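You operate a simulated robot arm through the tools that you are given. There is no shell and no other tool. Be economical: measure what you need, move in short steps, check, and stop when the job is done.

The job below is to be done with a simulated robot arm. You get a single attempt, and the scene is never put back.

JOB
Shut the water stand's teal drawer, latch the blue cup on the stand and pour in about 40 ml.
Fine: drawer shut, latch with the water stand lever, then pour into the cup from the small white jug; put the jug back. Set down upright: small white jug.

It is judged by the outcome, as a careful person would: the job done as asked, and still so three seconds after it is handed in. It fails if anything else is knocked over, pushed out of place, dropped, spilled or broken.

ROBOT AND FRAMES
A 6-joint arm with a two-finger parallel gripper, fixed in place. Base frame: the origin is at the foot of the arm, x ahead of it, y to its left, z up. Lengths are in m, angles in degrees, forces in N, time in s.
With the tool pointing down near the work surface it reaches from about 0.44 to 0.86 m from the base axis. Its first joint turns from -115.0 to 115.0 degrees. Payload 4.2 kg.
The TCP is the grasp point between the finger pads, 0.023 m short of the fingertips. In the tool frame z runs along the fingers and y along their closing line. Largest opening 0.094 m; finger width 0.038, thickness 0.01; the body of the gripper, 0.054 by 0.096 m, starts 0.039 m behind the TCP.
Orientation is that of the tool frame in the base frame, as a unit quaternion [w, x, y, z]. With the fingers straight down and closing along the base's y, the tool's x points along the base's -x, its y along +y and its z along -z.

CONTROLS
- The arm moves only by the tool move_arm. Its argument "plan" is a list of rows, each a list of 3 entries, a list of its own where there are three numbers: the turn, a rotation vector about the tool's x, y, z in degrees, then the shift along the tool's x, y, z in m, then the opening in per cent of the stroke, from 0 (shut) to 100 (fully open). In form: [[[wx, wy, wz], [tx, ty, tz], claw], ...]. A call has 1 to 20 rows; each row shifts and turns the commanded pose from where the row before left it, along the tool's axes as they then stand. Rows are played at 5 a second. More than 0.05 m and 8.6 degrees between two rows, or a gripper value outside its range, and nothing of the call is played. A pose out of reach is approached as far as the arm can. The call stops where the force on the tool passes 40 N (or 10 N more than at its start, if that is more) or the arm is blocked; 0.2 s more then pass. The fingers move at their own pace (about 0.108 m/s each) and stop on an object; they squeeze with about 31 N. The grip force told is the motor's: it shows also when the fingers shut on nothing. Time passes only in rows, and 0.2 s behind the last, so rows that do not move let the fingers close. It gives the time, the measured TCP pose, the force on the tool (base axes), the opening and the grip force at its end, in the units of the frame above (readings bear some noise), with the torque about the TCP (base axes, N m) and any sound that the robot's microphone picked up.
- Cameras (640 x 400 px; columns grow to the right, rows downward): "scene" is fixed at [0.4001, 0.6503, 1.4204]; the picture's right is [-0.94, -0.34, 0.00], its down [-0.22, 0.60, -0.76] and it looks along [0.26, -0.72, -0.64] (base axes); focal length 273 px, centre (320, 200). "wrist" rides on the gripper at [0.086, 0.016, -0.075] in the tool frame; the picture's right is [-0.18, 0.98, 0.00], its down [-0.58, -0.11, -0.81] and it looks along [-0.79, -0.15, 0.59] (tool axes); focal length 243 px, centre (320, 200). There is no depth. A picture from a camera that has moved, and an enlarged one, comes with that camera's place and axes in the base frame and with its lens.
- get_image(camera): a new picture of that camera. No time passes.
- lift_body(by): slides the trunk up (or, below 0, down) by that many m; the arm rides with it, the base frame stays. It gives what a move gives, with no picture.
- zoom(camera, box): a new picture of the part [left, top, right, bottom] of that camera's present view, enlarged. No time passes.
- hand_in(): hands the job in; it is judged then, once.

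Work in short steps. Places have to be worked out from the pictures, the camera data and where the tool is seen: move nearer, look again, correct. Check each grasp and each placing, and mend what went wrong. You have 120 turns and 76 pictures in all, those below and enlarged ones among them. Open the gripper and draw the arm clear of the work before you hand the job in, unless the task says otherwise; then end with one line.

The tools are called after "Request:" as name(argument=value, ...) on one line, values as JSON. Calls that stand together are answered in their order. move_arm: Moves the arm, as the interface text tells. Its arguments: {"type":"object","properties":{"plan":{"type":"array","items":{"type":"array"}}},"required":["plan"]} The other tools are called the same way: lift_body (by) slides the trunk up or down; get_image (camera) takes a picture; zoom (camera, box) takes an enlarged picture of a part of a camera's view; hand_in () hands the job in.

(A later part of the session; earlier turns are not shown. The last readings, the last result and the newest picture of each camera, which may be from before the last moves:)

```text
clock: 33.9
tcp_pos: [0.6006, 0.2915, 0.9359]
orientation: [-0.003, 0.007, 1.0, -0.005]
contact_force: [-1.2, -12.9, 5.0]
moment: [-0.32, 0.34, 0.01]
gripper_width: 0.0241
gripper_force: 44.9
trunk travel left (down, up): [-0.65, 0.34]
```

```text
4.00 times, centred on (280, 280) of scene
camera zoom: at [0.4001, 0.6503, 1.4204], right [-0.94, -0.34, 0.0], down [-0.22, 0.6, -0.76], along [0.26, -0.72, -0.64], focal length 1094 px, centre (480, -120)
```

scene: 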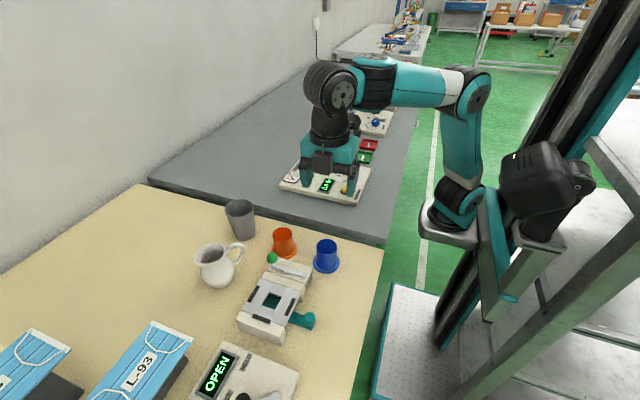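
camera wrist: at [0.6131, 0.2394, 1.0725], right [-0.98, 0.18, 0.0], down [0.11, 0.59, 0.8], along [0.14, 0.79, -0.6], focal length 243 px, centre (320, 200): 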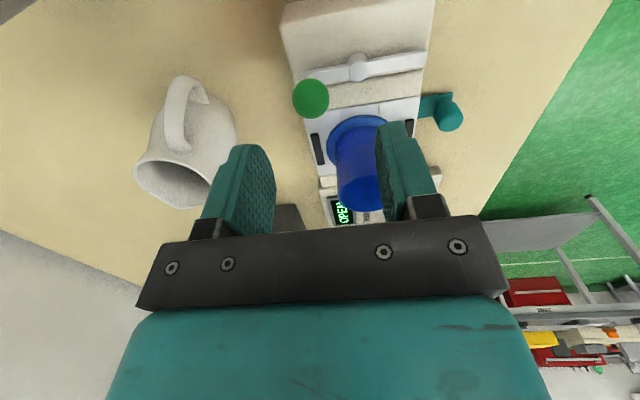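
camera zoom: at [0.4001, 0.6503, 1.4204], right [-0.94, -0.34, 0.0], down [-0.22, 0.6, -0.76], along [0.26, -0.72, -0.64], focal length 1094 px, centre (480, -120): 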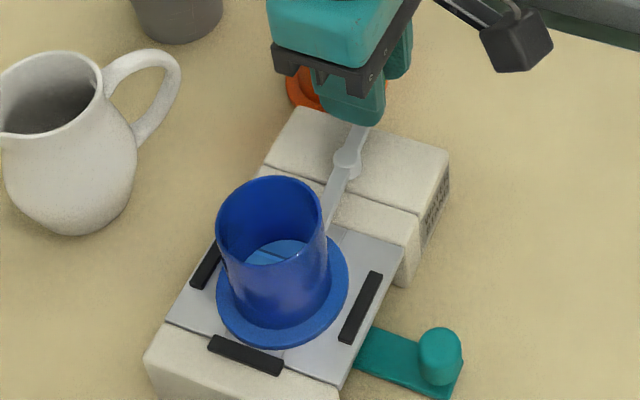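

At 90°. I push on a little to find whether there is an end stop.

Request:
move_arm(plan=[[[0, 0, 0], [0, -0.001, 0], 10], [[0, 0, 5], [0.003, 0, 0], 10], [[0, 0, 5], [0.003, 0, 0], 10]])

Request:
zoom(camera="wrist", box=[220, 100, 460, 260])

```text
clock: 34.7
tcp_pos: [0.5969, 0.2911, 0.9356]
orientation: [0.0, 0.094, 0.996, -0.002]
contact_force: [19.6, -5.9, 5.9]
moment: [0.02, -0.28, 0.18]
gripper_width: 0.0241
gripper_force: 44.9
trunk travel left (down, up): [-0.65, 0.34]
```

```text
2.50 times, centred on (340, 180) of wrist
camera zoom: at [0.5154, 0.3245, 1.0111], right [0.36, 0.93, 0.0], down [0.55, -0.21, 0.81], along [0.75, -0.3, -0.59], focal length 606 px, centre (270, 250)
```

zoom: 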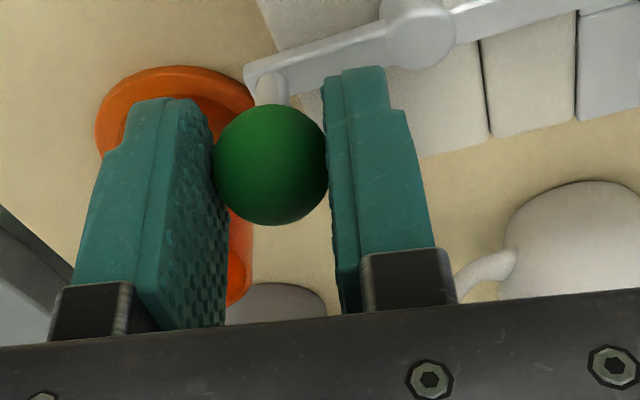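

Resistance of ~20 N tangential indicates the end stop just past 90°. I release and rise to inspect.

Request:
move_arm(plan=[[[0, 0, 0], [0, 0, 0], 45], [[0, 0, 0], [0, 0, 0], 45], [[0, 0, 0], [0, 0, -0.03], 45], [[0, 0, 0], [0, 0, -0.04], 45], [[0, 0, 0], [0.03, -0.02, -0.04], 45], [[0, 0, 0], [0.04, -0.02, -0.0], 45]])

Request:
zoom(camera="wrist", box=[300, 30, 500, 170])

Request:
zoom(camera="scene", box=[240, 230, 320, 330])

```text
refused: row 5 steps farther than a row can; nothing moved
```

```text
2.86 times, centred on (400, 100) of wrist
camera zoom: at [0.5154, 0.3245, 1.0111], right [0.36, 0.93, 0.0], down [0.55, -0.21, 0.81], along [0.75, -0.3, -0.59], focal length 693 px, centre (91, 486)
```

zoom: 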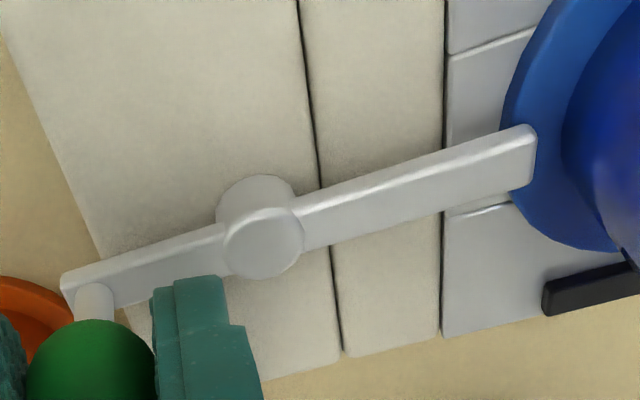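

```text
4.00 times, centred on (280, 280) of scene
camera zoom: at [0.4001, 0.6503, 1.4204], right [-0.94, -0.34, 0.0], down [-0.22, 0.6, -0.76], along [0.26, -0.72, -0.64], focal length 1094 px, centre (480, -120)
```

zoom: 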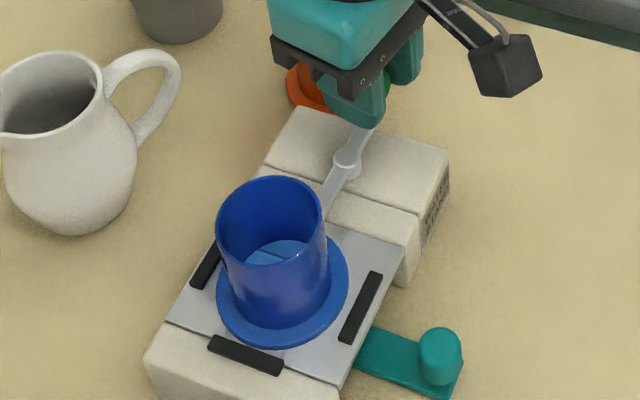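

The lever's tail now lies over the cup's flange: latched. I release the ball and rise (smaller rows), closing the fingers for a clear view of the jug.

Request:
move_arm(plan=[[[0, 0, 0], [0, 0, 0], 45], [[0, 0, 0], [0, 0, 0], 45], [[0, 0, 0], [0, 0, -0.03], 45], [[0, 0, 0], [0, 0, -0.045], 45], [[0, 0, 0], [0, 0, -0.045], 0], [[0, 0, 0], [0, 0, -0.045], 0], [[0, 0, 0], [0, 0, 0], 0]])

Request:
get_image(camera="wrist")

Request:
zoom(camera="scene", box=[180, 220, 320, 330])

```text
clock: 36.3
tcp_pos: [0.596, 0.295, 1.1022]
orientation: [-0.004, 0.091, 0.996, -0.003]
contact_force: [0.4, -0.4, 0.0]
moment: [0.02, 0.02, -0.02]
gripper_width: 0.0
gripper_force: 31.0
trunk travel left (down, up): [-0.65, 0.34]
```

```text
31 pictures are left
camera wrist: at [0.5141, 0.3268, 1.1769], right [0.36, 0.93, -0.01], down [0.56, -0.21, 0.8], along [0.75, -0.29, -0.59], focal length 243 px, centre (320, 200)
```

wrist: 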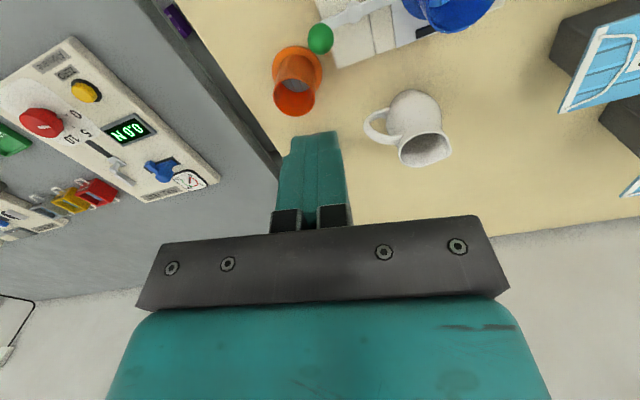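

```text
3.64 times, centred on (250, 275) of scene
camera zoom: at [0.4001, 0.6503, 1.4204], right [-0.94, -0.34, 0.0], down [-0.22, 0.6, -0.76], along [0.26, -0.72, -0.64], focal length 994 px, centre (574, -73)
```

zoom: 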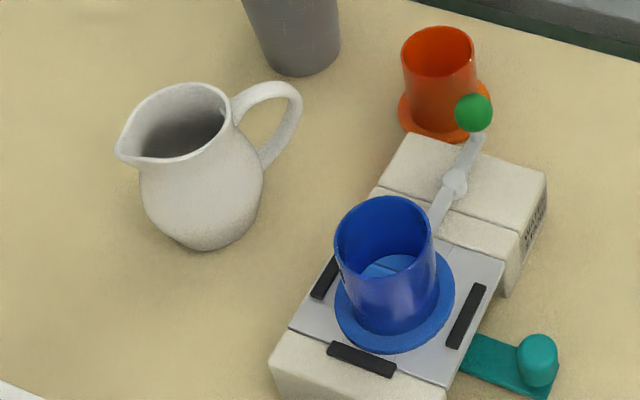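

Request:
zoom(camera="wrist", box=[345, 75, 475, 180])

```text
3.81 times, centred on (410, 128) of wrist
camera zoom: at [0.5141, 0.3268, 1.1769], right [0.36, 0.93, -0.01], down [0.56, -0.21, 0.8], along [0.75, -0.29, -0.59], focal length 924 px, centre (-23, 476)
```

zoom: 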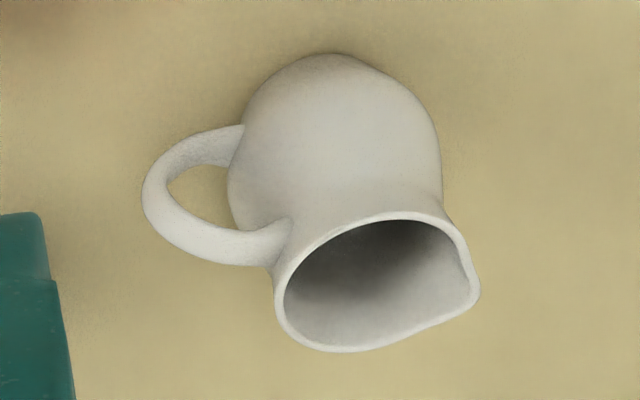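

Jug: axis ≈(0.754, 0.372), rim z≈0.943, spout toward ~59°, handle outer part ≈(0.72, 0.316, 0.907). I'll grip the handle with the tool pitched 45° and the camera on top, so first yaw the tool 110° here at height.

Request:
move_arm(plan=[[[0, 0, 8.51], [0, 0, 0], 0], [[0, 0, 8.51], [0, 0, 0], 0], [[0, 0, 8.51], [0, 0, 0], 0], [[0, 0, 8.51], [0, 0, 0], 0], [[0, 0, 8.51], [0, 0, 0], 0], [[0, 0, 8.51], [0, 0, 0], 0], [[0, 0, 8.51], [0, 0, 0], 50], [[0, 0, 8.51], [0, 0, 0], 50], [[0, 0, 8.51], [0, 0, 0], 50], [[0, 0, 8.51], [0, 0, 0], 50], [[0, 0, 8.51], [0, 0, 0], 50], [[0, 0, 8.51], [0, 0, 0], 50], [[0, 0, 8.51], [0, 0, 0], 50]])

```text
clock: 39.1
tcp_pos: [0.5954, 0.2927, 1.1019]
orientation: [0.003, 0.871, 0.49, -0.005]
contact_force: [-1.2, 0.5, 0.7]
moment: [0.0, 0.01, 0.0]
gripper_width: 0.0469
gripper_force: 0.0
trunk travel left (down, up): [-0.65, 0.34]
```

Yaw reached (tool x along 59°). Now tilt 45° about tool y.

Request:
move_arm(plan=[[[0, 7.5, 0], [0, 0, 0], 50], [[0, 7.5, 0], [0, 0, 0], 50], [[0, 7.5, 0], [0, 0, 0], 50], [[0, 7.5, 0], [0, 0, 0], 50], [[0, 7.5, 0], [0, 0, 0], 50], [[0, 7.5, 0], [0, 0, 0], 50]])

Request:
get_image(camera="wrist")

```text
clock: 40.5
tcp_pos: [0.5956, 0.292, 1.1008]
orientation: [-0.187, 0.806, 0.454, 0.33]
contact_force: [-0.9, 0.7, 0.8]
moment: [-0.02, 0.01, -0.01]
gripper_width: 0.0467
gripper_force: 0.0
trunk travel left (down, up): [-0.65, 0.34]
```

```text
28 pictures are left
camera wrist: at [0.6145, 0.2923, 1.2151], right [0.77, -0.62, -0.13], down [-0.6, -0.78, 0.17], along [-0.21, -0.05, -0.98], focal length 243 px, centre (320, 200)
```

wrist: 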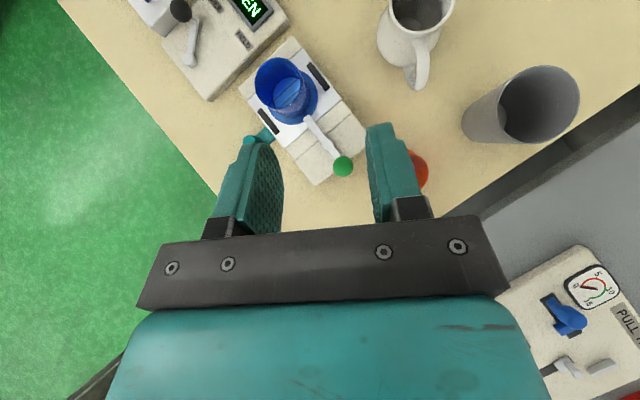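

Clear view from above the jaws. I move to a pre-grasp 6 cm behind the handle grasp pose.

Request:
move_arm(plan=[[[0, 0, 0], [-0.0193, 0.0235, 0.0323], 50], [[0, 0, 0], [-0.0193, 0.0235, 0.0323], 50], [[0, 0, 0], [-0.0193, 0.0235, 0.0323], 50], [[0, 0, 0], [-0.0193, 0.0235, 0.0323], 50]])

Request:
get_image(camera="wrist")

Request:
zoom(camera="scene", box=[180, 200, 320, 310])

```text
clock: 41.5
tcp_pos: [0.6928, 0.2752, 0.9539]
orientation: [-0.186, 0.806, 0.455, 0.329]
contact_force: [-0.6, 0.6, 0.8]
moment: [-0.03, 0.0, -0.02]
gripper_width: 0.0469
gripper_force: 0.1
trunk travel left (down, up): [-0.65, 0.34]
```

```text
27 pictures are left
camera wrist: at [0.7113, 0.2756, 1.0677], right [0.77, -0.62, -0.13], down [-0.6, -0.78, 0.17], along [-0.21, -0.05, -0.98], focal length 243 px, centre (320, 200)
```

wrist: 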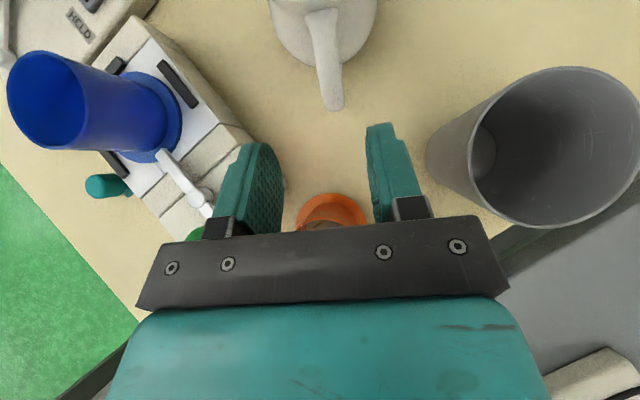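

```text
3.64 times, centred on (250, 255) of scene
camera zoom: at [0.4001, 0.6503, 1.4204], right [-0.94, -0.34, 0.0], down [-0.22, 0.6, -0.76], along [0.26, -0.72, -0.64], focal length 994 px, centre (574, 0)
```

zoom: 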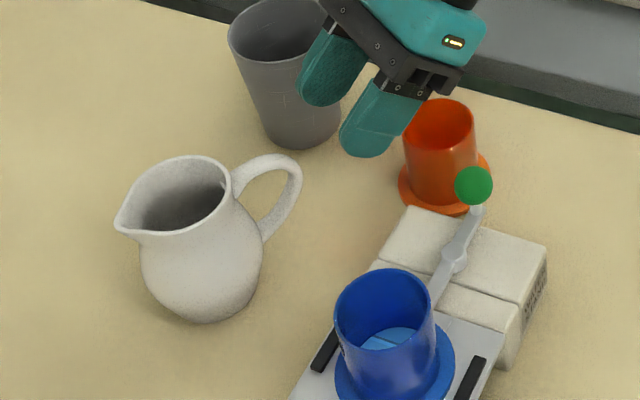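

Handle is aligned in yaw, 7.5 mm to the tool's +y and ~62 mm ahead. I shift sideways and advance 54 mm.

Request:
move_arm(plan=[[[0, 0, 0], [0, 0.0075, 0.0], 50], [[0, 0, 0], [0, 0, 0.018], 50], [[0, 0, 0], [0, 0, 0.018], 50], [[0, 0, 0], [0, 0, 0.018], 50]])

Request:
zoom(camera="wrist", box=[220, 60, 440, 220])

Request:
zoom(camera="scene", box=[190, 210, 290, 300])

```text
clock: 42.5
tcp_pos: [0.7209, 0.3034, 0.9171]
orientation: [-0.187, 0.806, 0.455, 0.33]
contact_force: [-0.2, -0.3, 0.7]
moment: [0.01, -0.03, 0.0]
gripper_width: 0.0471
gripper_force: 0.1
trunk travel left (down, up): [-0.65, 0.34]
```

```text
2.50 times, centred on (330, 140) of wrist
camera zoom: at [0.7394, 0.3037, 1.0307], right [0.77, -0.62, -0.13], down [-0.6, -0.78, 0.17], along [-0.21, -0.05, -0.98], focal length 606 px, centre (295, 350)
```

zoom: 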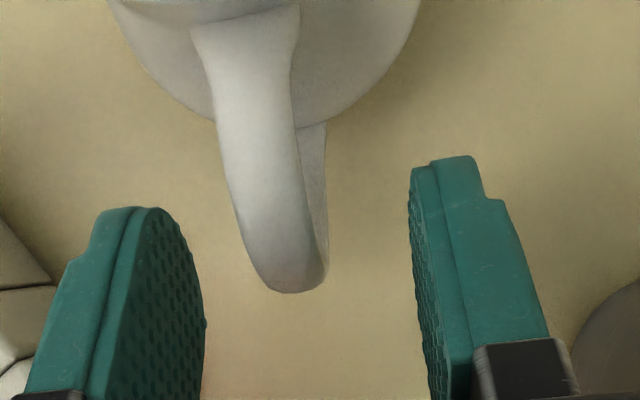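

```text
4.44 times, centred on (240, 255) of scene
camera zoom: at [0.4001, 0.6503, 1.4204], right [-0.94, -0.34, 0.0], down [-0.22, 0.6, -0.76], along [0.26, -0.72, -0.64], focal length 1215 px, centre (676, -44)
```

zoom: 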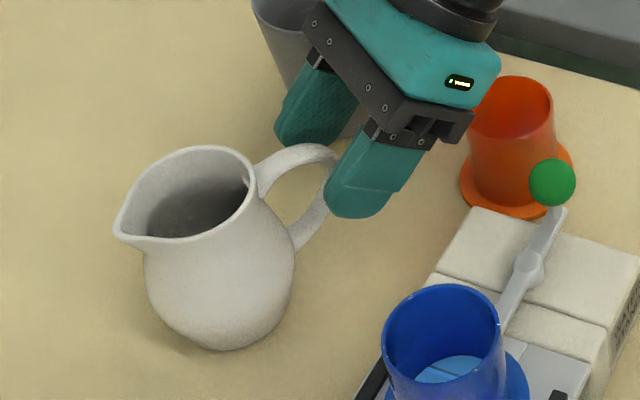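

Fingers straddle the handle with the tube ~8 mm beyond TCP. I shift 2.5 mm, advance 4 mm and close.

Request:
move_arm(plan=[[[0, 0, 0], [0, -0.0025, 0.004], 50], [[0, 0, 0], [0, 0, 0], 25], [[0, 0, 0], [0, 0, 0], 5], [[0, 0, 0], [0, 0, 0], 0], [[0, 0, 0], [0, 0, 0], 0]])

Request:
zoom(camera="wrist", box=[220, 60, 440, 220])

```text
clock: 43.7
tcp_pos: [0.7187, 0.3079, 0.9146]
orientation: [-0.186, 0.806, 0.454, 0.33]
contact_force: [0.9, -0.4, -0.4]
moment: [0.09, -0.05, -0.04]
gripper_width: 0.0126
gripper_force: 31.6
trunk travel left (down, up): [-0.65, 0.34]
```

```text
2.50 times, centred on (330, 140) of wrist
camera zoom: at [0.7384, 0.3073, 1.0282], right [0.77, -0.62, -0.13], down [-0.6, -0.78, 0.17], along [-0.21, -0.05, -0.98], focal length 606 px, centre (295, 350)
```

zoom: 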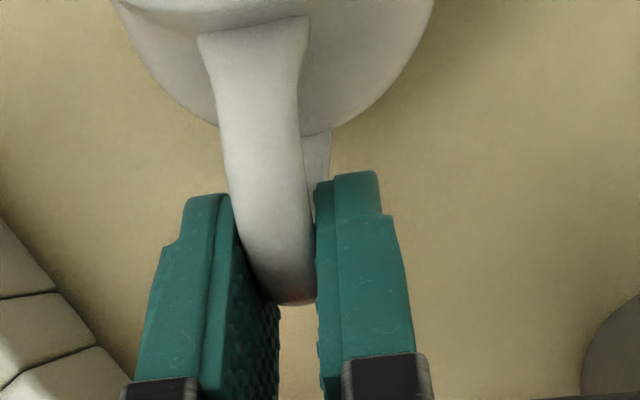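

Gripped at 12.6 mm (TCP at pick (0.7187, 0.3079, 0.9146) noted). I lift 2 cm straight up slowly and check for slipping.

Request:
move_arm(plan=[[[0, 0, 0], [0.0035, 0, -0.0035], 0], [[0, 0, 0], [0.0035, 0, -0.0035], 0], [[0, 0, 0], [0.007, 0, -0.007], 0], [[0, 0, 0], [0, 0, 0], 0], [[0, 0, 0], [0, 0, 0], 0]])

Request:
zoom(camera="scene", box=[190, 210, 290, 300])

```text
clock: 44.9
tcp_pos: [0.7198, 0.3067, 0.9325]
orientation: [-0.186, 0.807, 0.454, 0.329]
contact_force: [-0.1, -0.6, -3.1]
moment: [-0.21, 0.15, 0.03]
gripper_width: 0.0125
gripper_force: 31.0
trunk travel left (down, up): [-0.65, 0.34]
```

```text
4.44 times, centred on (240, 255) of scene
camera zoom: at [0.4001, 0.6503, 1.4204], right [-0.94, -0.34, 0.0], down [-0.22, 0.6, -0.76], along [0.26, -0.72, -0.64], focal length 1215 px, centre (676, -44)
```

zoom: 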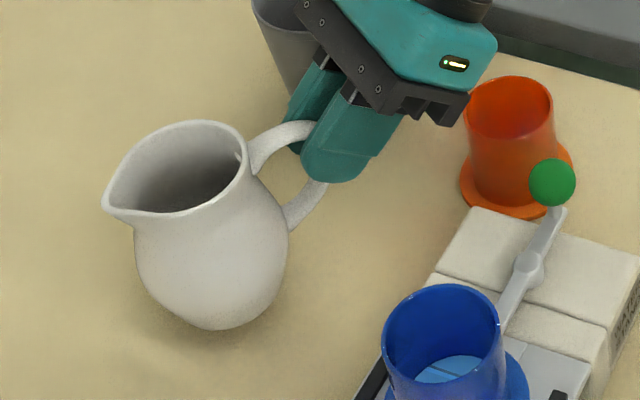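

Jug is held upright, about 3.1 N. I raise the trunk 0.12 m so it clears cup and lever, then carry it to bring the spout above the cup.

Request:
lift_body(by=0.12)

Request:
move_arm(plan=[[[0, 0, 0], [-0.0078, -0.0165, -0.0078], 0], [[0, 0, 0], [-0.0078, -0.0165, -0.0078], 0], [[0, 0, 0], [-0.0078, -0.0165, -0.0078], 0], [[0, 0, 0], [-0.0078, -0.0165, -0.0078], 0], [[0, 0, 0], [-0.0078, -0.0165, -0.0078], 0], [[0, 0, 0], [-0.0078, -0.0165, -0.0078], 0], [[0, 0, 0], [-0.0078, -0.0165, -0.0078], 0], [[0, 0, 0], [-0.0078, -0.0165, -0.0078], 0], [[0, 0, 0], [-0.0078, -0.0165, -0.0078], 0], [[0, 0, 0], [0, 0, 0], 0]])

Request:
zoom(camera="scene", box=[200, 190, 360, 320])

```text
clock: 46.4
tcp_pos: [0.7192, 0.3074, 1.0531]
orientation: [-0.186, 0.806, 0.455, 0.329]
contact_force: [-0.7, -0.4, -3.8]
moment: [-0.21, 0.11, -0.04]
gripper_width: 0.0125
gripper_force: 31.2
trunk travel left (down, up): [-0.77, 0.22]
```

```text
clock: 48.6
tcp_pos: [0.5421, 0.2971, 1.0557]
orientation: [-0.186, 0.806, 0.454, 0.329]
contact_force: [0.4, 0.1, -3.7]
moment: [-0.21, 0.12, 0.0]
gripper_width: 0.0126
gripper_force: 31.0
trunk travel left (down, up): [-0.77, 0.22]
```

```text
3.08 times, centred on (280, 255) of scene
camera zoom: at [0.4001, 0.6503, 1.4204], right [-0.94, -0.34, 0.0], down [-0.22, 0.6, -0.76], along [0.26, -0.72, -0.64], focal length 841 px, centre (443, 31)
```

zoom: 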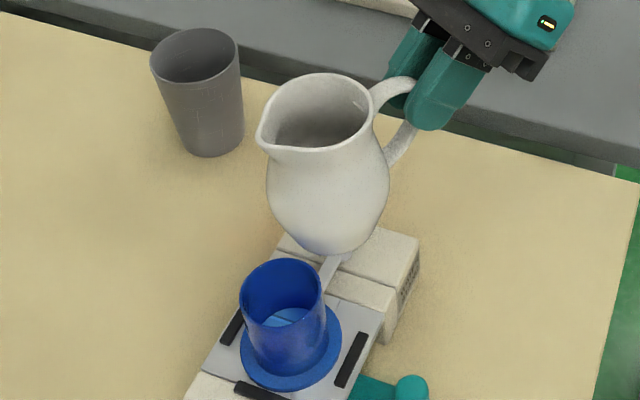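

Tip is above the cup as predicted. I tilt to 42° in 6° rows while keeping the spout over the cup.

Request:
move_arm(plan=[[[0, -6, 0], [-0.0008, 0, -0.0026], 0], [[0, -6, 0], [-0.0001, 0, -0.0018], 0], [[0, -6, 0], [0.0008, 0, -0.0012], 0], [[0, -6, 0], [0.0018, 0, -0.0007], 0], [[0, -6, 0], [0.0029, 0, -0.0005], 0], [[0, -6, 0], [0.004, 0, -0.0006], 0], [[0, -6, 0], [0.0051, 0, -0.0009], 0], [[0, 0, 0], [0, 0, 0], 0]])

Request:
zoom(camera="scene", box=[200, 190, 360, 320])

```text
clock: 50.4
tcp_pos: [0.5492, 0.3023, 1.0662]
orientation: [-0.009, 0.869, 0.495, 0.018]
contact_force: [-0.1, -0.1, -3.0]
moment: [-0.09, 0.08, 0.01]
gripper_width: 0.0124
gripper_force: 30.6
out of reach, approached as far as the arm can: row 5
trunk travel left (down, up): [-0.77, 0.22]
```

```text
3.08 times, centred on (280, 255) of scene
camera zoom: at [0.4001, 0.6503, 1.4204], right [-0.94, -0.34, 0.0], down [-0.22, 0.6, -0.76], along [0.26, -0.72, -0.64], focal length 841 px, centre (443, 31)
```

zoom: 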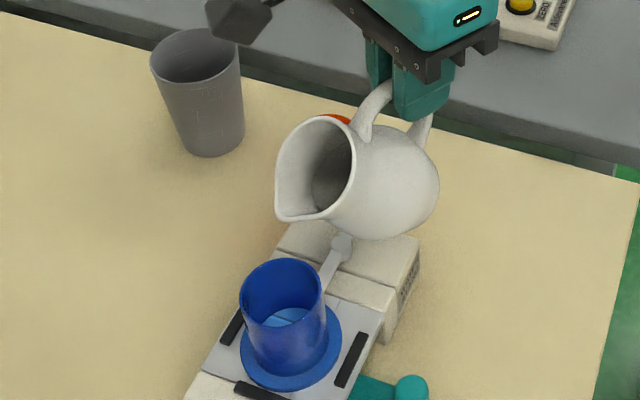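

Geometry matches. I lower the spout to ~2.5 cm above the rim while tilting on to 54°, then check.

Request:
move_arm(plan=[[[0, -4, 0], [0.0037, 0, 0.0111], 0], [[0, -4, 0], [0.005, 0, 0.0108], 0], [[0, -4, 0], [0.0041, 0, -0.0071], 0], [[0, 0, 0], [0, 0, 0], 0], [[0, 0, 0], [0, 0, 0], 0]])

Request:
zoom(camera="scene", box=[230, 210, 330, 310])

```text
clock: 51.6
tcp_pos: [0.5546, 0.3153, 1.0491]
orientation: [0.04, 0.868, 0.489, -0.073]
contact_force: [-0.5, -0.1, -3.6]
moment: [-0.07, 0.02, 0.0]
gripper_width: 0.0125
gripper_force: 31.7
trunk travel left (down, up): [-0.77, 0.22]
```

```text
4.00 times, centred on (280, 260) of scene
camera zoom: at [0.4001, 0.6503, 1.4204], right [-0.94, -0.34, 0.0], down [-0.22, 0.6, -0.76], along [0.26, -0.72, -0.64], focal length 1094 px, centre (480, -40)
```

zoom: 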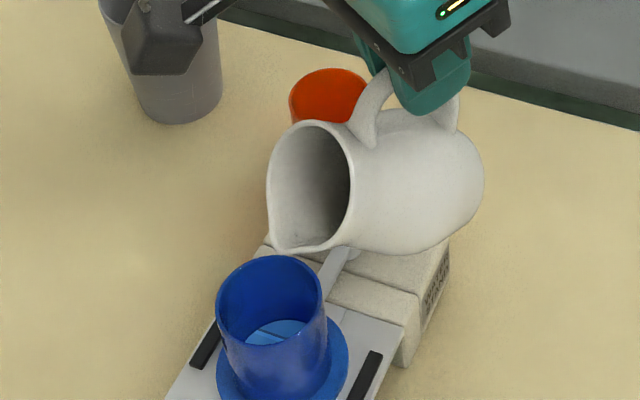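

No water yet. I tilt 4° further, hold, and look.

Request:
move_arm(plan=[[[0, -4, 0], [0.0041, 0, -0.0069], 0], [[0, 0, 0], [0, 0, 0], 0], [[0, 0, 0], [0, 0, 0], 0], [[0, 0, 0], [0, 0, 0], 0]])

Request:
zoom(camera="scene", box=[240, 235, 310, 305])

```text
clock: 52.6
tcp_pos: [0.5581, 0.3193, 1.0554]
orientation: [0.057, 0.865, 0.488, -0.104]
contact_force: [-0.3, 0.0, -4.2]
moment: [-0.03, 0.0, 0.0]
gripper_width: 0.0125
gripper_force: 30.9
trunk travel left (down, up): [-0.77, 0.22]
```

```text
5.71 times, centred on (275, 270) of scene
camera zoom: at [0.4001, 0.6503, 1.4204], right [-0.94, -0.34, 0.0], down [-0.22, 0.6, -0.76], along [0.26, -0.72, -0.64], focal length 1562 px, centre (577, -200)
```

zoom: 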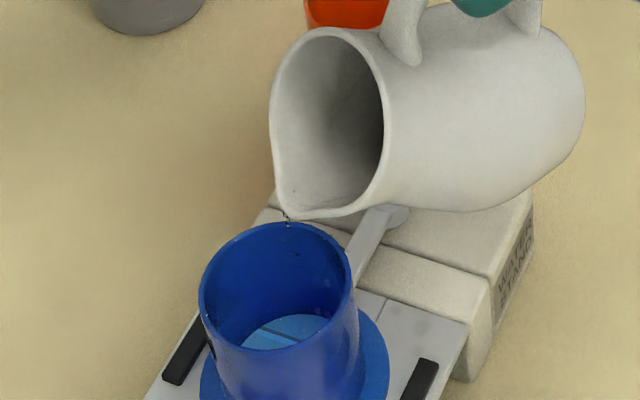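

Water has started to drip into the cup at 58°. I hold for a while at this tilt and watch the level.

Request:
move_arm(plan=[[[0, 0, 0], [0, 0, 0], 0], [[0, 0, 0], [0, 0, 0], 0], [[0, 0, 0], [0, 0, 0], 0], [[0, 0, 0], [0, 0, 0], 0], [[0, 0, 0], [0, 0, 0], 0]])

Request:
zoom(camera="scene", box=[240, 235, 310, 305])

```text
clock: 53.8
tcp_pos: [0.5593, 0.3188, 1.0554]
orientation: [0.058, 0.865, 0.488, -0.104]
contact_force: [-0.2, -0.5, -3.3]
moment: [-0.04, 0.03, 0.02]
gripper_width: 0.0125
gripper_force: 31.0
trunk travel left (down, up): [-0.77, 0.22]
```

```text
5.71 times, centred on (275, 270) of scene
camera zoom: at [0.4001, 0.6503, 1.4204], right [-0.94, -0.34, 0.0], down [-0.22, 0.6, -0.76], along [0.26, -0.72, -0.64], focal length 1562 px, centre (577, -200)
```

zoom: 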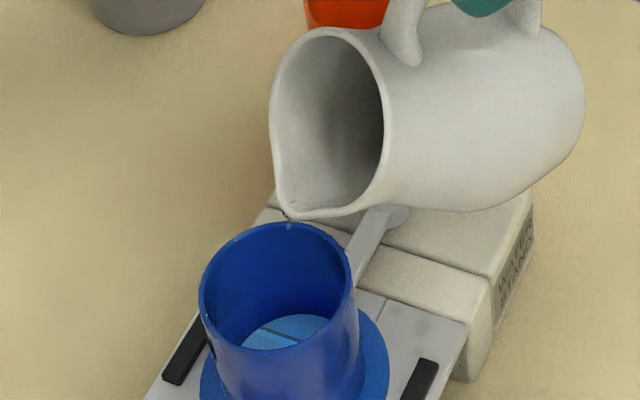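

Only a few drops. I tilt 3° more (spout 3 mm further in) and hold.

Request:
move_arm(plan=[[[0, -3, 0], [0.0059, 0, -0.0052], 0], [[0, 0, 0], [0, 0, 0], 0], [[0, 0, 0], [0, 0, 0], 0], [[0, 0, 0], [0, 0, 0], 0]])

Request:
zoom(camera="scene", box=[240, 235, 310, 305])

```text
clock: 54.8
tcp_pos: [0.5619, 0.3256, 1.0601]
orientation: [0.07, 0.862, 0.487, -0.125]
contact_force: [0.1, 0.5, -3.0]
moment: [-0.01, -0.02, -0.01]
gripper_width: 0.0124
gripper_force: 30.8
trunk travel left (down, up): [-0.77, 0.22]
```

```text
5.71 times, centred on (275, 270) of scene
camera zoom: at [0.4001, 0.6503, 1.4204], right [-0.94, -0.34, 0.0], down [-0.22, 0.6, -0.76], along [0.26, -0.72, -0.64], focal length 1562 px, centre (577, -200)
```

zoom: 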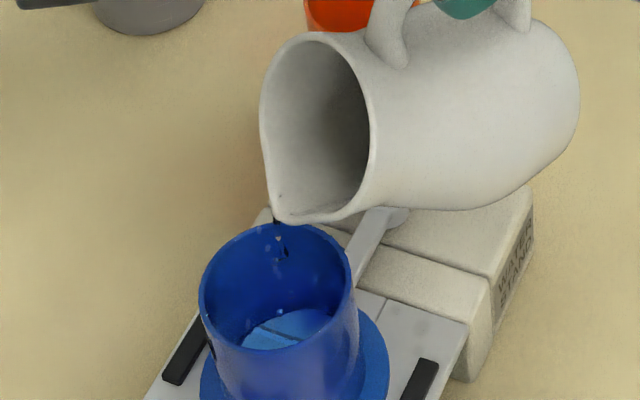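

Pouring well into the cup; the water's far edge rises ~1.4 px/mm in this view, and 40 ml (~23 mm) would put it near row 280. I tilt 3° more and hold.

Request:
move_arm(plan=[[[0, 0, 0], [0, 0, 0], 0], [[0, -3, 0], [0.003, 0, -0.0052], 0], [[0, 0, 0], [0, 0, 0], 0], [[0, 0, 0], [0, 0, 0], 0], [[0, 0, 0], [0, 0, 0], 0], [[0, 0, 0], [0, 0, 0], 0], [[0, 0, 0], [0, 0, 0], 0]])

Request:
zoom(camera="scene", box=[240, 235, 310, 305])

```text
clock: 56.4
tcp_pos: [0.5633, 0.3287, 1.0638]
orientation: [0.082, 0.858, 0.484, -0.149]
contact_force: [-0.2, 0.9, -2.8]
moment: [0.01, -0.03, -0.01]
gripper_width: 0.0122
gripper_force: 31.4
trunk travel left (down, up): [-0.77, 0.22]
```

```text
5.71 times, centred on (275, 270) of scene
camera zoom: at [0.4001, 0.6503, 1.4204], right [-0.94, -0.34, 0.0], down [-0.22, 0.6, -0.76], along [0.26, -0.72, -0.64], focal length 1562 px, centre (577, -200)
```

zoom: 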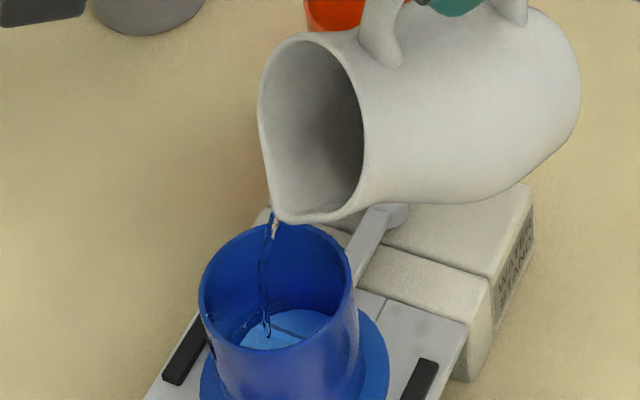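

A continuous stream now. I hold 1 s more and look.

Request:
move_arm(plan=[[[0, 0, 0], [0, 0, 0], 0], [[0, 0, 0], [0, 0, 0], 0], [[0, 0, 0], [0, 0, 0], 0], [[0, 0, 0], [0, 0, 0], 0], [[0, 0, 0], [0, 0, 0], 0]])

Request:
zoom(camera="scene", box=[250, 255, 300, 295])

```text
clock: 57.6
tcp_pos: [0.5644, 0.3306, 1.0628]
orientation: [0.083, 0.858, 0.484, -0.149]
contact_force: [0.3, 0.2, -3.1]
moment: [-0.01, -0.01, 0.04]
gripper_width: 0.0125
gripper_force: 30.8
trunk travel left (down, up): [-0.77, 0.22]
```

```text
10.00 times, centred on (275, 275) of scene
camera zoom: at [0.4001, 0.6503, 1.4204], right [-0.94, -0.34, 0.0], down [-0.22, 0.6, -0.76], along [0.26, -0.72, -0.64], focal length 2734 px, centre (770, -550)
```

zoom: 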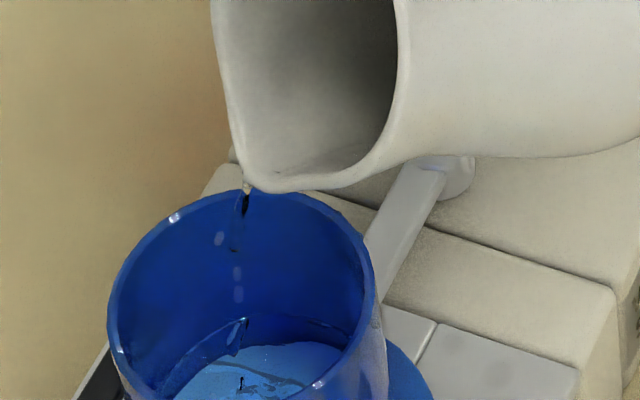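

The water line on the far wall is at row ~313 versus floor ~349 (2.5 px/mm), so ≈14 mm or 25 ml. I hold another ~1 s.

Request:
move_arm(plan=[[[0, 0, 0], [0, 0, 0], 0], [[0, 0, 0], [0, 0, 0], 0], [[0, 0, 0], [0, 0, 0], 0], [[0, 0, 0], [0, 0, 0], 0]])

Request:
zoom(camera="scene", box=[250, 260, 300, 300])

```text
clock: 58.6
tcp_pos: [0.5639, 0.3291, 1.064]
orientation: [0.082, 0.858, 0.484, -0.149]
contact_force: [0.3, 0.2, -4.4]
moment: [0.02, 0.0, -0.02]
gripper_width: 0.0127
gripper_force: 31.2
trunk travel left (down, up): [-0.77, 0.22]
```

```text
10.00 times, centred on (275, 280) of scene
camera zoom: at [0.4001, 0.6503, 1.4204], right [-0.94, -0.34, 0.0], down [-0.22, 0.6, -0.76], along [0.26, -0.72, -0.64], focal length 2734 px, centre (770, -600)
```

zoom: 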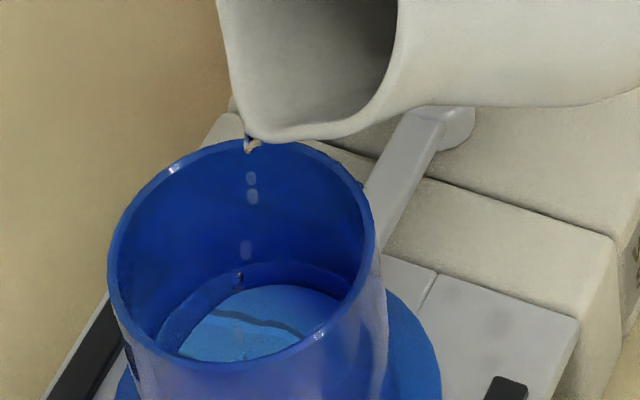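

Flow has slowed to drips; level ≈14–15 mm (~26 ml), target line row ≈244 in this view. I tilt 2° more and hold ~1 s.

Request:
move_arm(plan=[[[0, -2, 0], [0.002, 0, -0.0034], 0], [[0, 0, 0], [0, 0, 0], 0], [[0, 0, 0], [0, 0, 0], 0], [[0, 0, 0], [0, 0, 0], 0], [[0, 0, 0], [0, 0, 0], 0]])

Request:
zoom(camera="scene", box=[250, 260, 300, 300])

```text
clock: 59.8
tcp_pos: [0.5651, 0.3323, 1.0671]
orientation: [0.091, 0.856, 0.483, -0.164]
contact_force: [-0.3, 0.2, -2.3]
moment: [0.0, 0.01, 0.01]
gripper_width: 0.0124
gripper_force: 30.7
trunk travel left (down, up): [-0.77, 0.22]
```

```text
10.00 times, centred on (275, 280) of scene
camera zoom: at [0.4001, 0.6503, 1.4204], right [-0.94, -0.34, 0.0], down [-0.22, 0.6, -0.76], along [0.26, -0.72, -0.64], focal length 2734 px, centre (770, -600)
```

zoom: 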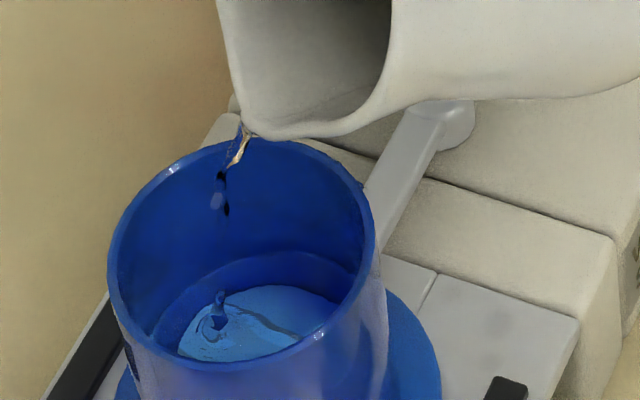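

Line at ~252 → ≈33 ml, still flowing. I hold ~0.8 s more and check.

Request:
move_arm(plan=[[[0, 0, 0], [0, 0, 0], 0], [[0, 0, 0], [0, 0, 0], 0], [[0, 0, 0], [0, 0, 0], 0]])

Request:
zoom(camera="scene", box=[250, 260, 300, 300])

```text
clock: 60.6
tcp_pos: [0.5657, 0.3323, 1.0678]
orientation: [0.092, 0.855, 0.483, -0.163]
contact_force: [-0.2, 0.0, -3.1]
moment: [0.0, 0.0, 0.0]
gripper_width: 0.0123
gripper_force: 31.0
trunk travel left (down, up): [-0.77, 0.22]
```

```text
10.00 times, centred on (275, 280) of scene
camera zoom: at [0.4001, 0.6503, 1.4204], right [-0.94, -0.34, 0.0], down [-0.22, 0.6, -0.76], along [0.26, -0.72, -0.64], focal length 2734 px, centre (770, -600)
```

zoom: 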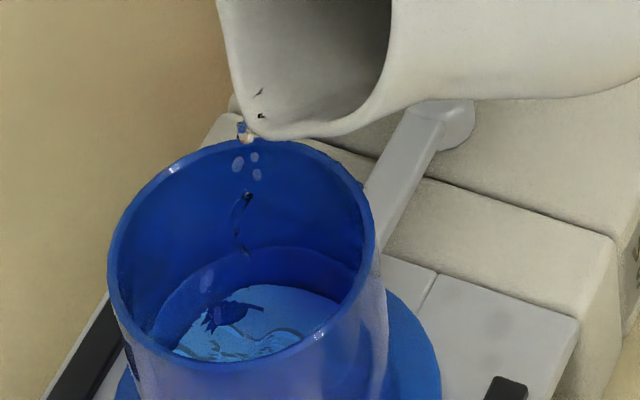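

≈38 ml with drips still falling — I tilt back now, keeping the spout over the cup, and let it drip off.

Request:
move_arm(plan=[[[0, 6, 0], [-0.006, 0, 0.009], 0], [[0, 6, 0], [-0.006, 0, 0.008], 0], [[0, 0, 0], [0, 0, 0], 0], [[0, 0, 0], [0, 0, 0], 0], [[0, 0, 0], [0, 0, 0], 0], [[0, 0, 0], [0, 0, 0], 0]])

Request:
zoom(camera="scene", box=[250, 260, 300, 300])

```text
clock: 62.0
tcp_pos: [0.5569, 0.318, 1.0538]
orientation: [0.04, 0.868, 0.489, -0.074]
contact_force: [0.1, -0.2, -3.2]
moment: [-0.06, 0.05, 0.0]
gripper_width: 0.0124
gripper_force: 30.9
trunk travel left (down, up): [-0.77, 0.22]
```

```text
10.00 times, centred on (275, 280) of scene
camera zoom: at [0.4001, 0.6503, 1.4204], right [-0.94, -0.34, 0.0], down [-0.22, 0.6, -0.76], along [0.26, -0.72, -0.64], focal length 2734 px, centre (770, -600)
```

zoom: 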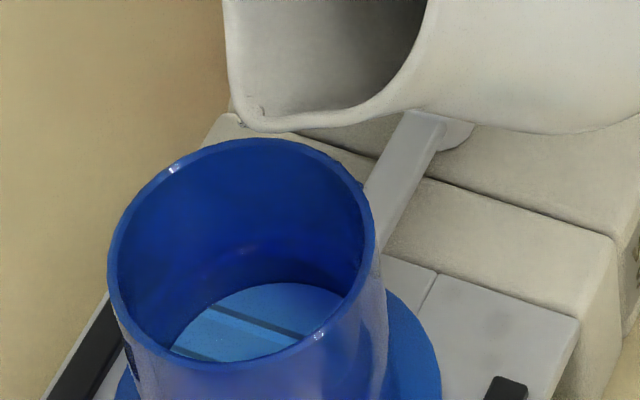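

The settled view is ambiguous (the ring line vanished; the bright disc rose only ~6 mm). I return the jug upright above the stand, then move it aside a bit to look down into the cup with the wrist camera and weigh it.

Request:
move_arm(plan=[[[0, 4, 0], [-0.0041, 0, 0], 0], [[0, 4, 0], [-0.005, 0, -0.008], 0], [[0, 4, 0], [-0.0037, 0, -0.008], 0], [[0, 6, 0], [-0.0051, 0, 0.0009], 0], [[0, 6, 0], [-0.004, 0, 0.0006], 0], [[0, 6, 0], [-0.0029, 0, 0.0005], 0], [[0, 6, 0], [-0.0018, 0, 0.0007], 0], [[0, 6, 0], [-0.0008, 0, 0.0012], 0], [[0, 6, 0], [0.0001, 0, 0.0018], 0], [[0, 6, 0], [0.0008, 0, 0.0026], 0], [[0, 0, 0], [0, 0, 0], 0]])

Request:
move_arm(plan=[[[0, 0, 0], [0.0078, 0.0165, 0.0078], 0], [[0, 0, 0], [0.0078, 0.0165, 0.0078], 0], [[0, 0, 0], [0.0078, 0.0165, 0.0078], 0], [[0, 0, 0], [0.0078, 0.0165, 0.0078], 0], [[0, 0, 0], [0.0078, 0.0165, 0.0078], 0], [[0, 0, 0], [0, 0, 0], 0]])

Request:
get_image(camera="wrist")

Request:
move_arm(plan=[[[0, 0, 0], [0, 0, 0], 0]])

Request:
move_arm(plan=[[[0, 0, 0], [0, 0, 0], 0]])

Request:
move_arm(plan=[[[0, 0, 0], [0, 0, 0], 0]])

Request:
move_arm(plan=[[[0, 0, 0], [0, 0, 0], 0]])

Request:
move_arm(plan=[[[0, 0, 0], [0, 0, 0], 0]])

Request:
move_arm(plan=[[[0, 0, 0], [0, 0, 0], 0]])

```text
clock: 64.4
tcp_pos: [0.546, 0.2984, 1.061]
orientation: [-0.186, 0.806, 0.454, 0.329]
contact_force: [-0.1, -0.8, -3.7]
moment: [-0.21, 0.13, 0.03]
gripper_width: 0.0124
gripper_force: 30.9
trunk travel left (down, up): [-0.77, 0.22]
```

```text
clock: 65.8
tcp_pos: [0.6448, 0.303, 1.0599]
orientation: [-0.187, 0.806, 0.455, 0.329]
contact_force: [-0.4, -0.5, -3.4]
moment: [-0.15, 0.15, 0.01]
gripper_width: 0.0126
gripper_force: 31.0
trunk travel left (down, up): [-0.77, 0.22]
```

```text
9 pictures are left
camera wrist: at [0.6635, 0.303, 1.1748], right [0.77, -0.62, -0.13], down [-0.6, -0.78, 0.17], along [-0.21, -0.05, -0.98], focal length 243 px, centre (320, 200)
```

wrist: 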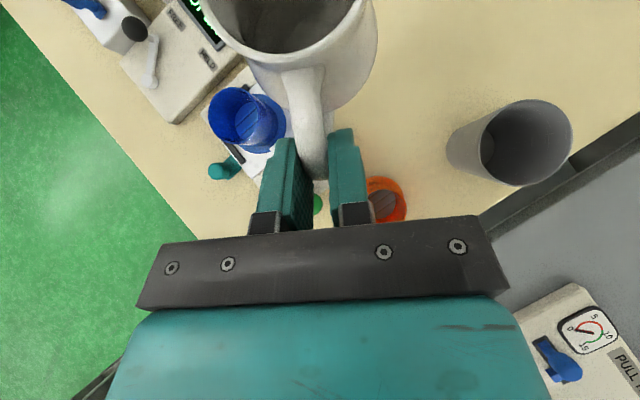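

```text
clock: 66.2
tcp_pos: [0.6449, 0.3021, 1.0609]
orientation: [-0.186, 0.806, 0.455, 0.329]
contact_force: [-0.3, 0.9, -2.8]
moment: [-0.21, 0.12, -0.01]
gripper_width: 0.0125
gripper_force: 31.2
trunk travel left (down, up): [-0.77, 0.22]
```

```text
clock: 66.6
tcp_pos: [0.6448, 0.3014, 1.0594]
orientation: [-0.186, 0.807, 0.455, 0.329]
contact_force: [0.0, 0.1, -3.5]
moment: [-0.18, 0.08, 0.02]
gripper_width: 0.0124
gripper_force: 31.1
trunk travel left (down, up): [-0.77, 0.22]
```

```text
clock: 67.0
tcp_pos: [0.644, 0.303, 1.0609]
orientation: [-0.186, 0.807, 0.455, 0.328]
contact_force: [-0.8, 0.2, -3.2]
moment: [-0.16, 0.11, -0.01]
gripper_width: 0.0124
gripper_force: 31.3
trunk travel left (down, up): [-0.77, 0.22]
```

```text
clock: 67.4
tcp_pos: [0.6448, 0.3017, 1.061]
orientation: [-0.187, 0.806, 0.455, 0.329]
contact_force: [-0.1, -0.8, -3.0]
moment: [-0.22, 0.16, 0.0]
gripper_width: 0.0127
gripper_force: 30.6
trunk travel left (down, up): [-0.77, 0.22]
```

```text
clock: 67.8
tcp_pos: [0.6455, 0.3026, 1.0604]
orientation: [-0.187, 0.806, 0.455, 0.329]
contact_force: [-0.4, 0.4, -2.9]
moment: [-0.2, 0.12, 0.0]
gripper_width: 0.0128
gripper_force: 31.2
trunk travel left (down, up): [-0.77, 0.22]
```

```text
clock: 68.2
tcp_pos: [0.6445, 0.3032, 1.0599]
orientation: [-0.186, 0.807, 0.454, 0.329]
contact_force: [0.2, -0.5, -3.3]
moment: [-0.18, 0.14, 0.01]
gripper_width: 0.0128
gripper_force: 31.0
trunk travel left (down, up): [-0.77, 0.22]
```

Mean weight now ≈3.2 N vs ≈3.5 N before — roughly 30±20 ml. I zoom on the cup from the wrist camera.

Request:
zoom(camera="wrist", box=[198, 78, 298, 158])

```text
5.00 times, centred on (248, 118) of wrist
camera zoom: at [0.6633, 0.3031, 1.1748], right [0.77, -0.62, -0.13], down [-0.6, -0.78, 0.17], along [-0.21, -0.05, -0.98], focal length 1213 px, centre (680, 610)
```

zoom: 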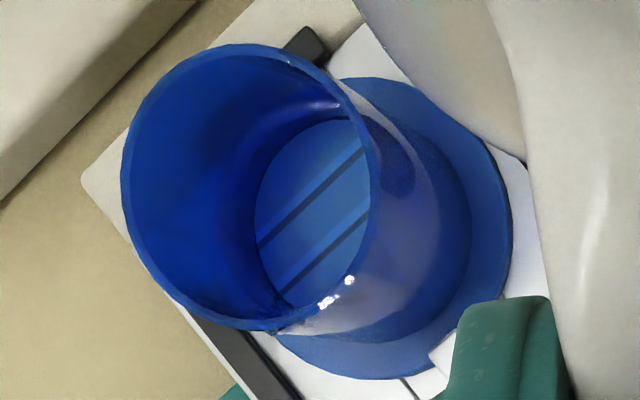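

Splash position and tilt geometry support ~21 mm depth (≈35–38 ml). I take one scene close-up of the settled cup to confirm.

Request:
zoom(camera="scene", box=[255, 265, 295, 297])

```text
12.50 times, centred on (275, 281) of scene
camera zoom: at [0.4001, 0.6503, 1.4204], right [-0.94, -0.34, 0.0], down [-0.22, 0.6, -0.76], along [0.26, -0.72, -0.64], focal length 3418 px, centre (882, -812)
```

zoom: 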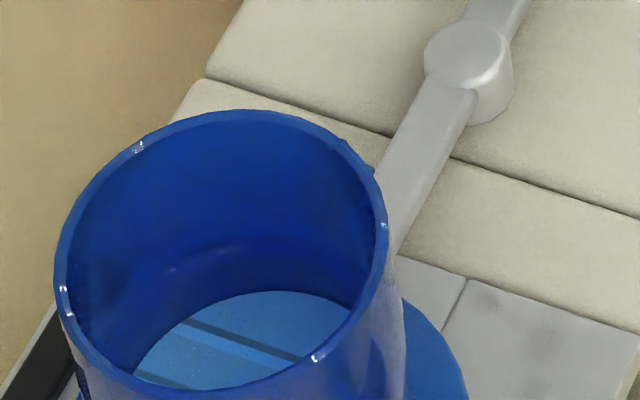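

The waterline sits ~22 mm above the floor, about 40 ml, so pouring is done. I carry the jug back above its original spot and lower the trunk most of the way.

Request:
move_arm(plan=[[[0, 0, 0], [0.0075, 0.0152, 0.0075], 0], [[0, 0, 0], [0.0075, 0.0152, 0.0075], 0], [[0, 0, 0], [0.0075, 0.0152, 0.0075], 0], [[0, 0, 0], [0.0075, 0.0152, 0.0075], 0], [[0, 0, 0], [0, 0, 0], 0]])

Request:
lift_body(by=-0.135)

Request:
zoom(camera="scene", box=[180, 200, 320, 310])

```text
clock: 69.4
tcp_pos: [0.7182, 0.3087, 1.0607]
orientation: [-0.186, 0.806, 0.455, 0.329]
contact_force: [0.4, -0.3, -3.4]
moment: [-0.18, 0.12, -0.01]
gripper_width: 0.0126
gripper_force: 31.2
trunk travel left (down, up): [-0.77, 0.22]
```

```text
clock: 71.0
tcp_pos: [0.7172, 0.3085, 0.9242]
orientation: [-0.186, 0.806, 0.455, 0.329]
contact_force: [-0.2, -0.3, -2.7]
moment: [-0.2, 0.12, 0.02]
gripper_width: 0.0126
gripper_force: 31.5
trunk travel left (down, up): [-0.635, 0.355]
```

```text
3.64 times, centred on (250, 255) of scene
camera zoom: at [0.4001, 0.6503, 1.4204], right [-0.94, -0.34, 0.0], down [-0.22, 0.6, -0.76], along [0.26, -0.72, -0.64], focal length 994 px, centre (574, 0)
```

zoom: 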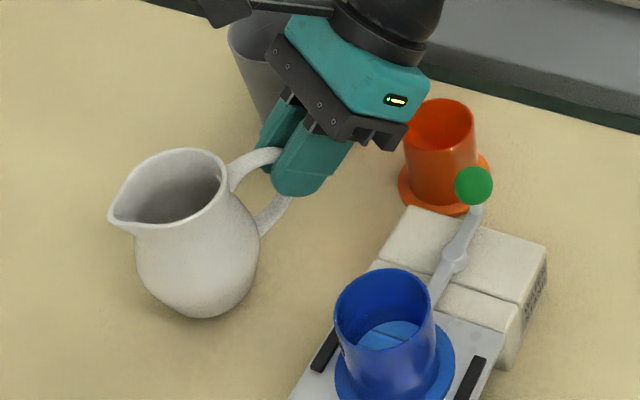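

Upright, about 10 mm above the table. I lower in ~3 mm steps and check the force.

Request:
move_arm(plan=[[[0, 0, 0], [-0.0021, 0, 0.0021], 0], [[0, 0, 0], [-0.0021, 0, 0.0021], 0], [[0, 0, 0], [-0.0018, 0, 0.0018], 0], [[0, 0, 0], [0, 0, 0], 0]])

```text
clock: 72.0
tcp_pos: [0.7189, 0.3078, 0.9164]
orientation: [-0.186, 0.807, 0.454, 0.329]
contact_force: [0.5, 0.0, -3.4]
moment: [-0.21, 0.12, 0.01]
gripper_width: 0.0127
gripper_force: 30.5
trunk travel left (down, up): [-0.635, 0.355]
```

Request:
move_arm(plan=[[[0, 0, 0], [-0.0011, 0, 0.0011], 0], [[0, 0, 0], [-0.001, 0, 0.001], 0], [[0, 0, 0], [0, 0, 0], 0]])

```text
clock: 72.8
tcp_pos: [0.7198, 0.308, 0.9142]
orientation: [-0.188, 0.805, 0.456, 0.33]
contact_force: [-1.4, 0.0, 3.1]
moment: [0.15, -0.13, 0.07]
gripper_width: 0.0125
gripper_force: 30.7
trunk travel left (down, up): [-0.635, 0.355]
```

The table now carries the jug. I open the fingers and check before backing off.

Request:
move_arm(plan=[[[0, 0, 0], [0.0004, 0, -0.0004], 0], [[0, 0, 0], [0, 0, 0], 15], [[0, 0, 0], [0, 0, 0], 30], [[0, 0, 0], [0, 0, 0], 50], [[0, 0, 0], [0, 0, 0], 50]])

Request:
zoom(camera="wrist", box=[220, 60, 440, 220])

```text
clock: 74.0
tcp_pos: [0.7191, 0.3072, 0.9144]
orientation: [-0.186, 0.806, 0.455, 0.329]
contact_force: [-0.1, 0.4, 0.6]
moment: [-0.01, 0.01, 0.01]
gripper_width: 0.0469
gripper_force: 0.0
trunk travel left (down, up): [-0.635, 0.355]
```

```text
2.50 times, centred on (330, 140) of wrist
camera zoom: at [0.7376, 0.3085, 1.0283], right [0.77, -0.62, -0.13], down [-0.6, -0.78, 0.17], along [-0.21, -0.05, -0.98], focal length 606 px, centre (295, 350)
```

zoom: 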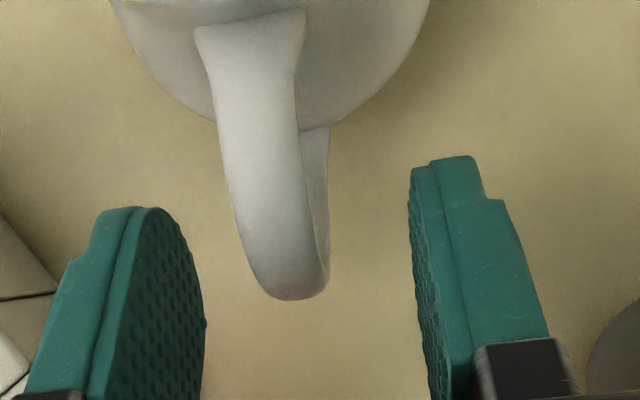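

The handle is free between the open fingers. I back off along the tool axis (up and away), then rise.

Request:
move_arm(plan=[[[0, 0, 0], [0, 0, -0.02], 50], [[0, 0, 0], [0, 0, -0.03], 50], [[0, 0, 0], [0, 0, -0.03], 50], [[0, 0, 0], [0.015, 0, -0.03], 50], [[0, 0, 0], [0.02, 0, -0.03], 50], [[0, 0, 0], [0.02, 0, -0.03], 50]])

Request:
lift_body(by=0.1)

Request:
get_image(camera="scene")

Request:
zoom(camera="scene", box=[180, 210, 340, 340])

```text
clock: 75.4
tcp_pos: [0.6763, 0.2383, 1.0744]
orientation: [-0.186, 0.807, 0.455, 0.329]
contact_force: [0.8, 0.0, 1.3]
moment: [0.01, 0.01, 0.03]
gripper_width: 0.0472
gripper_force: 0.0
trunk travel left (down, up): [-0.635, 0.355]
```

```text
clock: 76.8
tcp_pos: [0.6748, 0.2386, 1.1733]
orientation: [-0.186, 0.806, 0.455, 0.329]
contact_force: [0.5, -0.4, 0.8]
moment: [-0.02, -0.01, -0.02]
gripper_width: 0.047
gripper_force: 0.0
trunk travel left (down, up): [-0.735, 0.255]
```

```text
4 pictures are left
```

scene: 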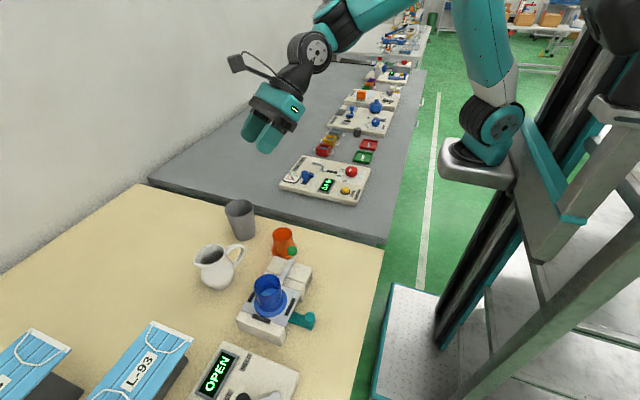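

```text
3.08 times, centred on (260, 275) of scene
camera zoom: at [0.4001, 0.6503, 1.4204], right [-0.94, -0.34, 0.0], down [-0.22, 0.6, -0.76], along [0.26, -0.72, -0.64], focal length 841 px, centre (505, -31)
```

zoom: 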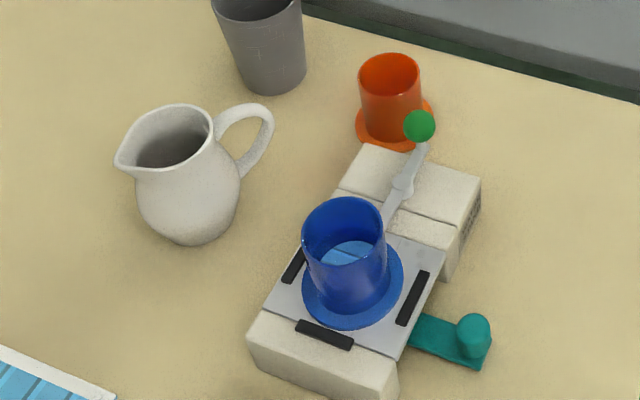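

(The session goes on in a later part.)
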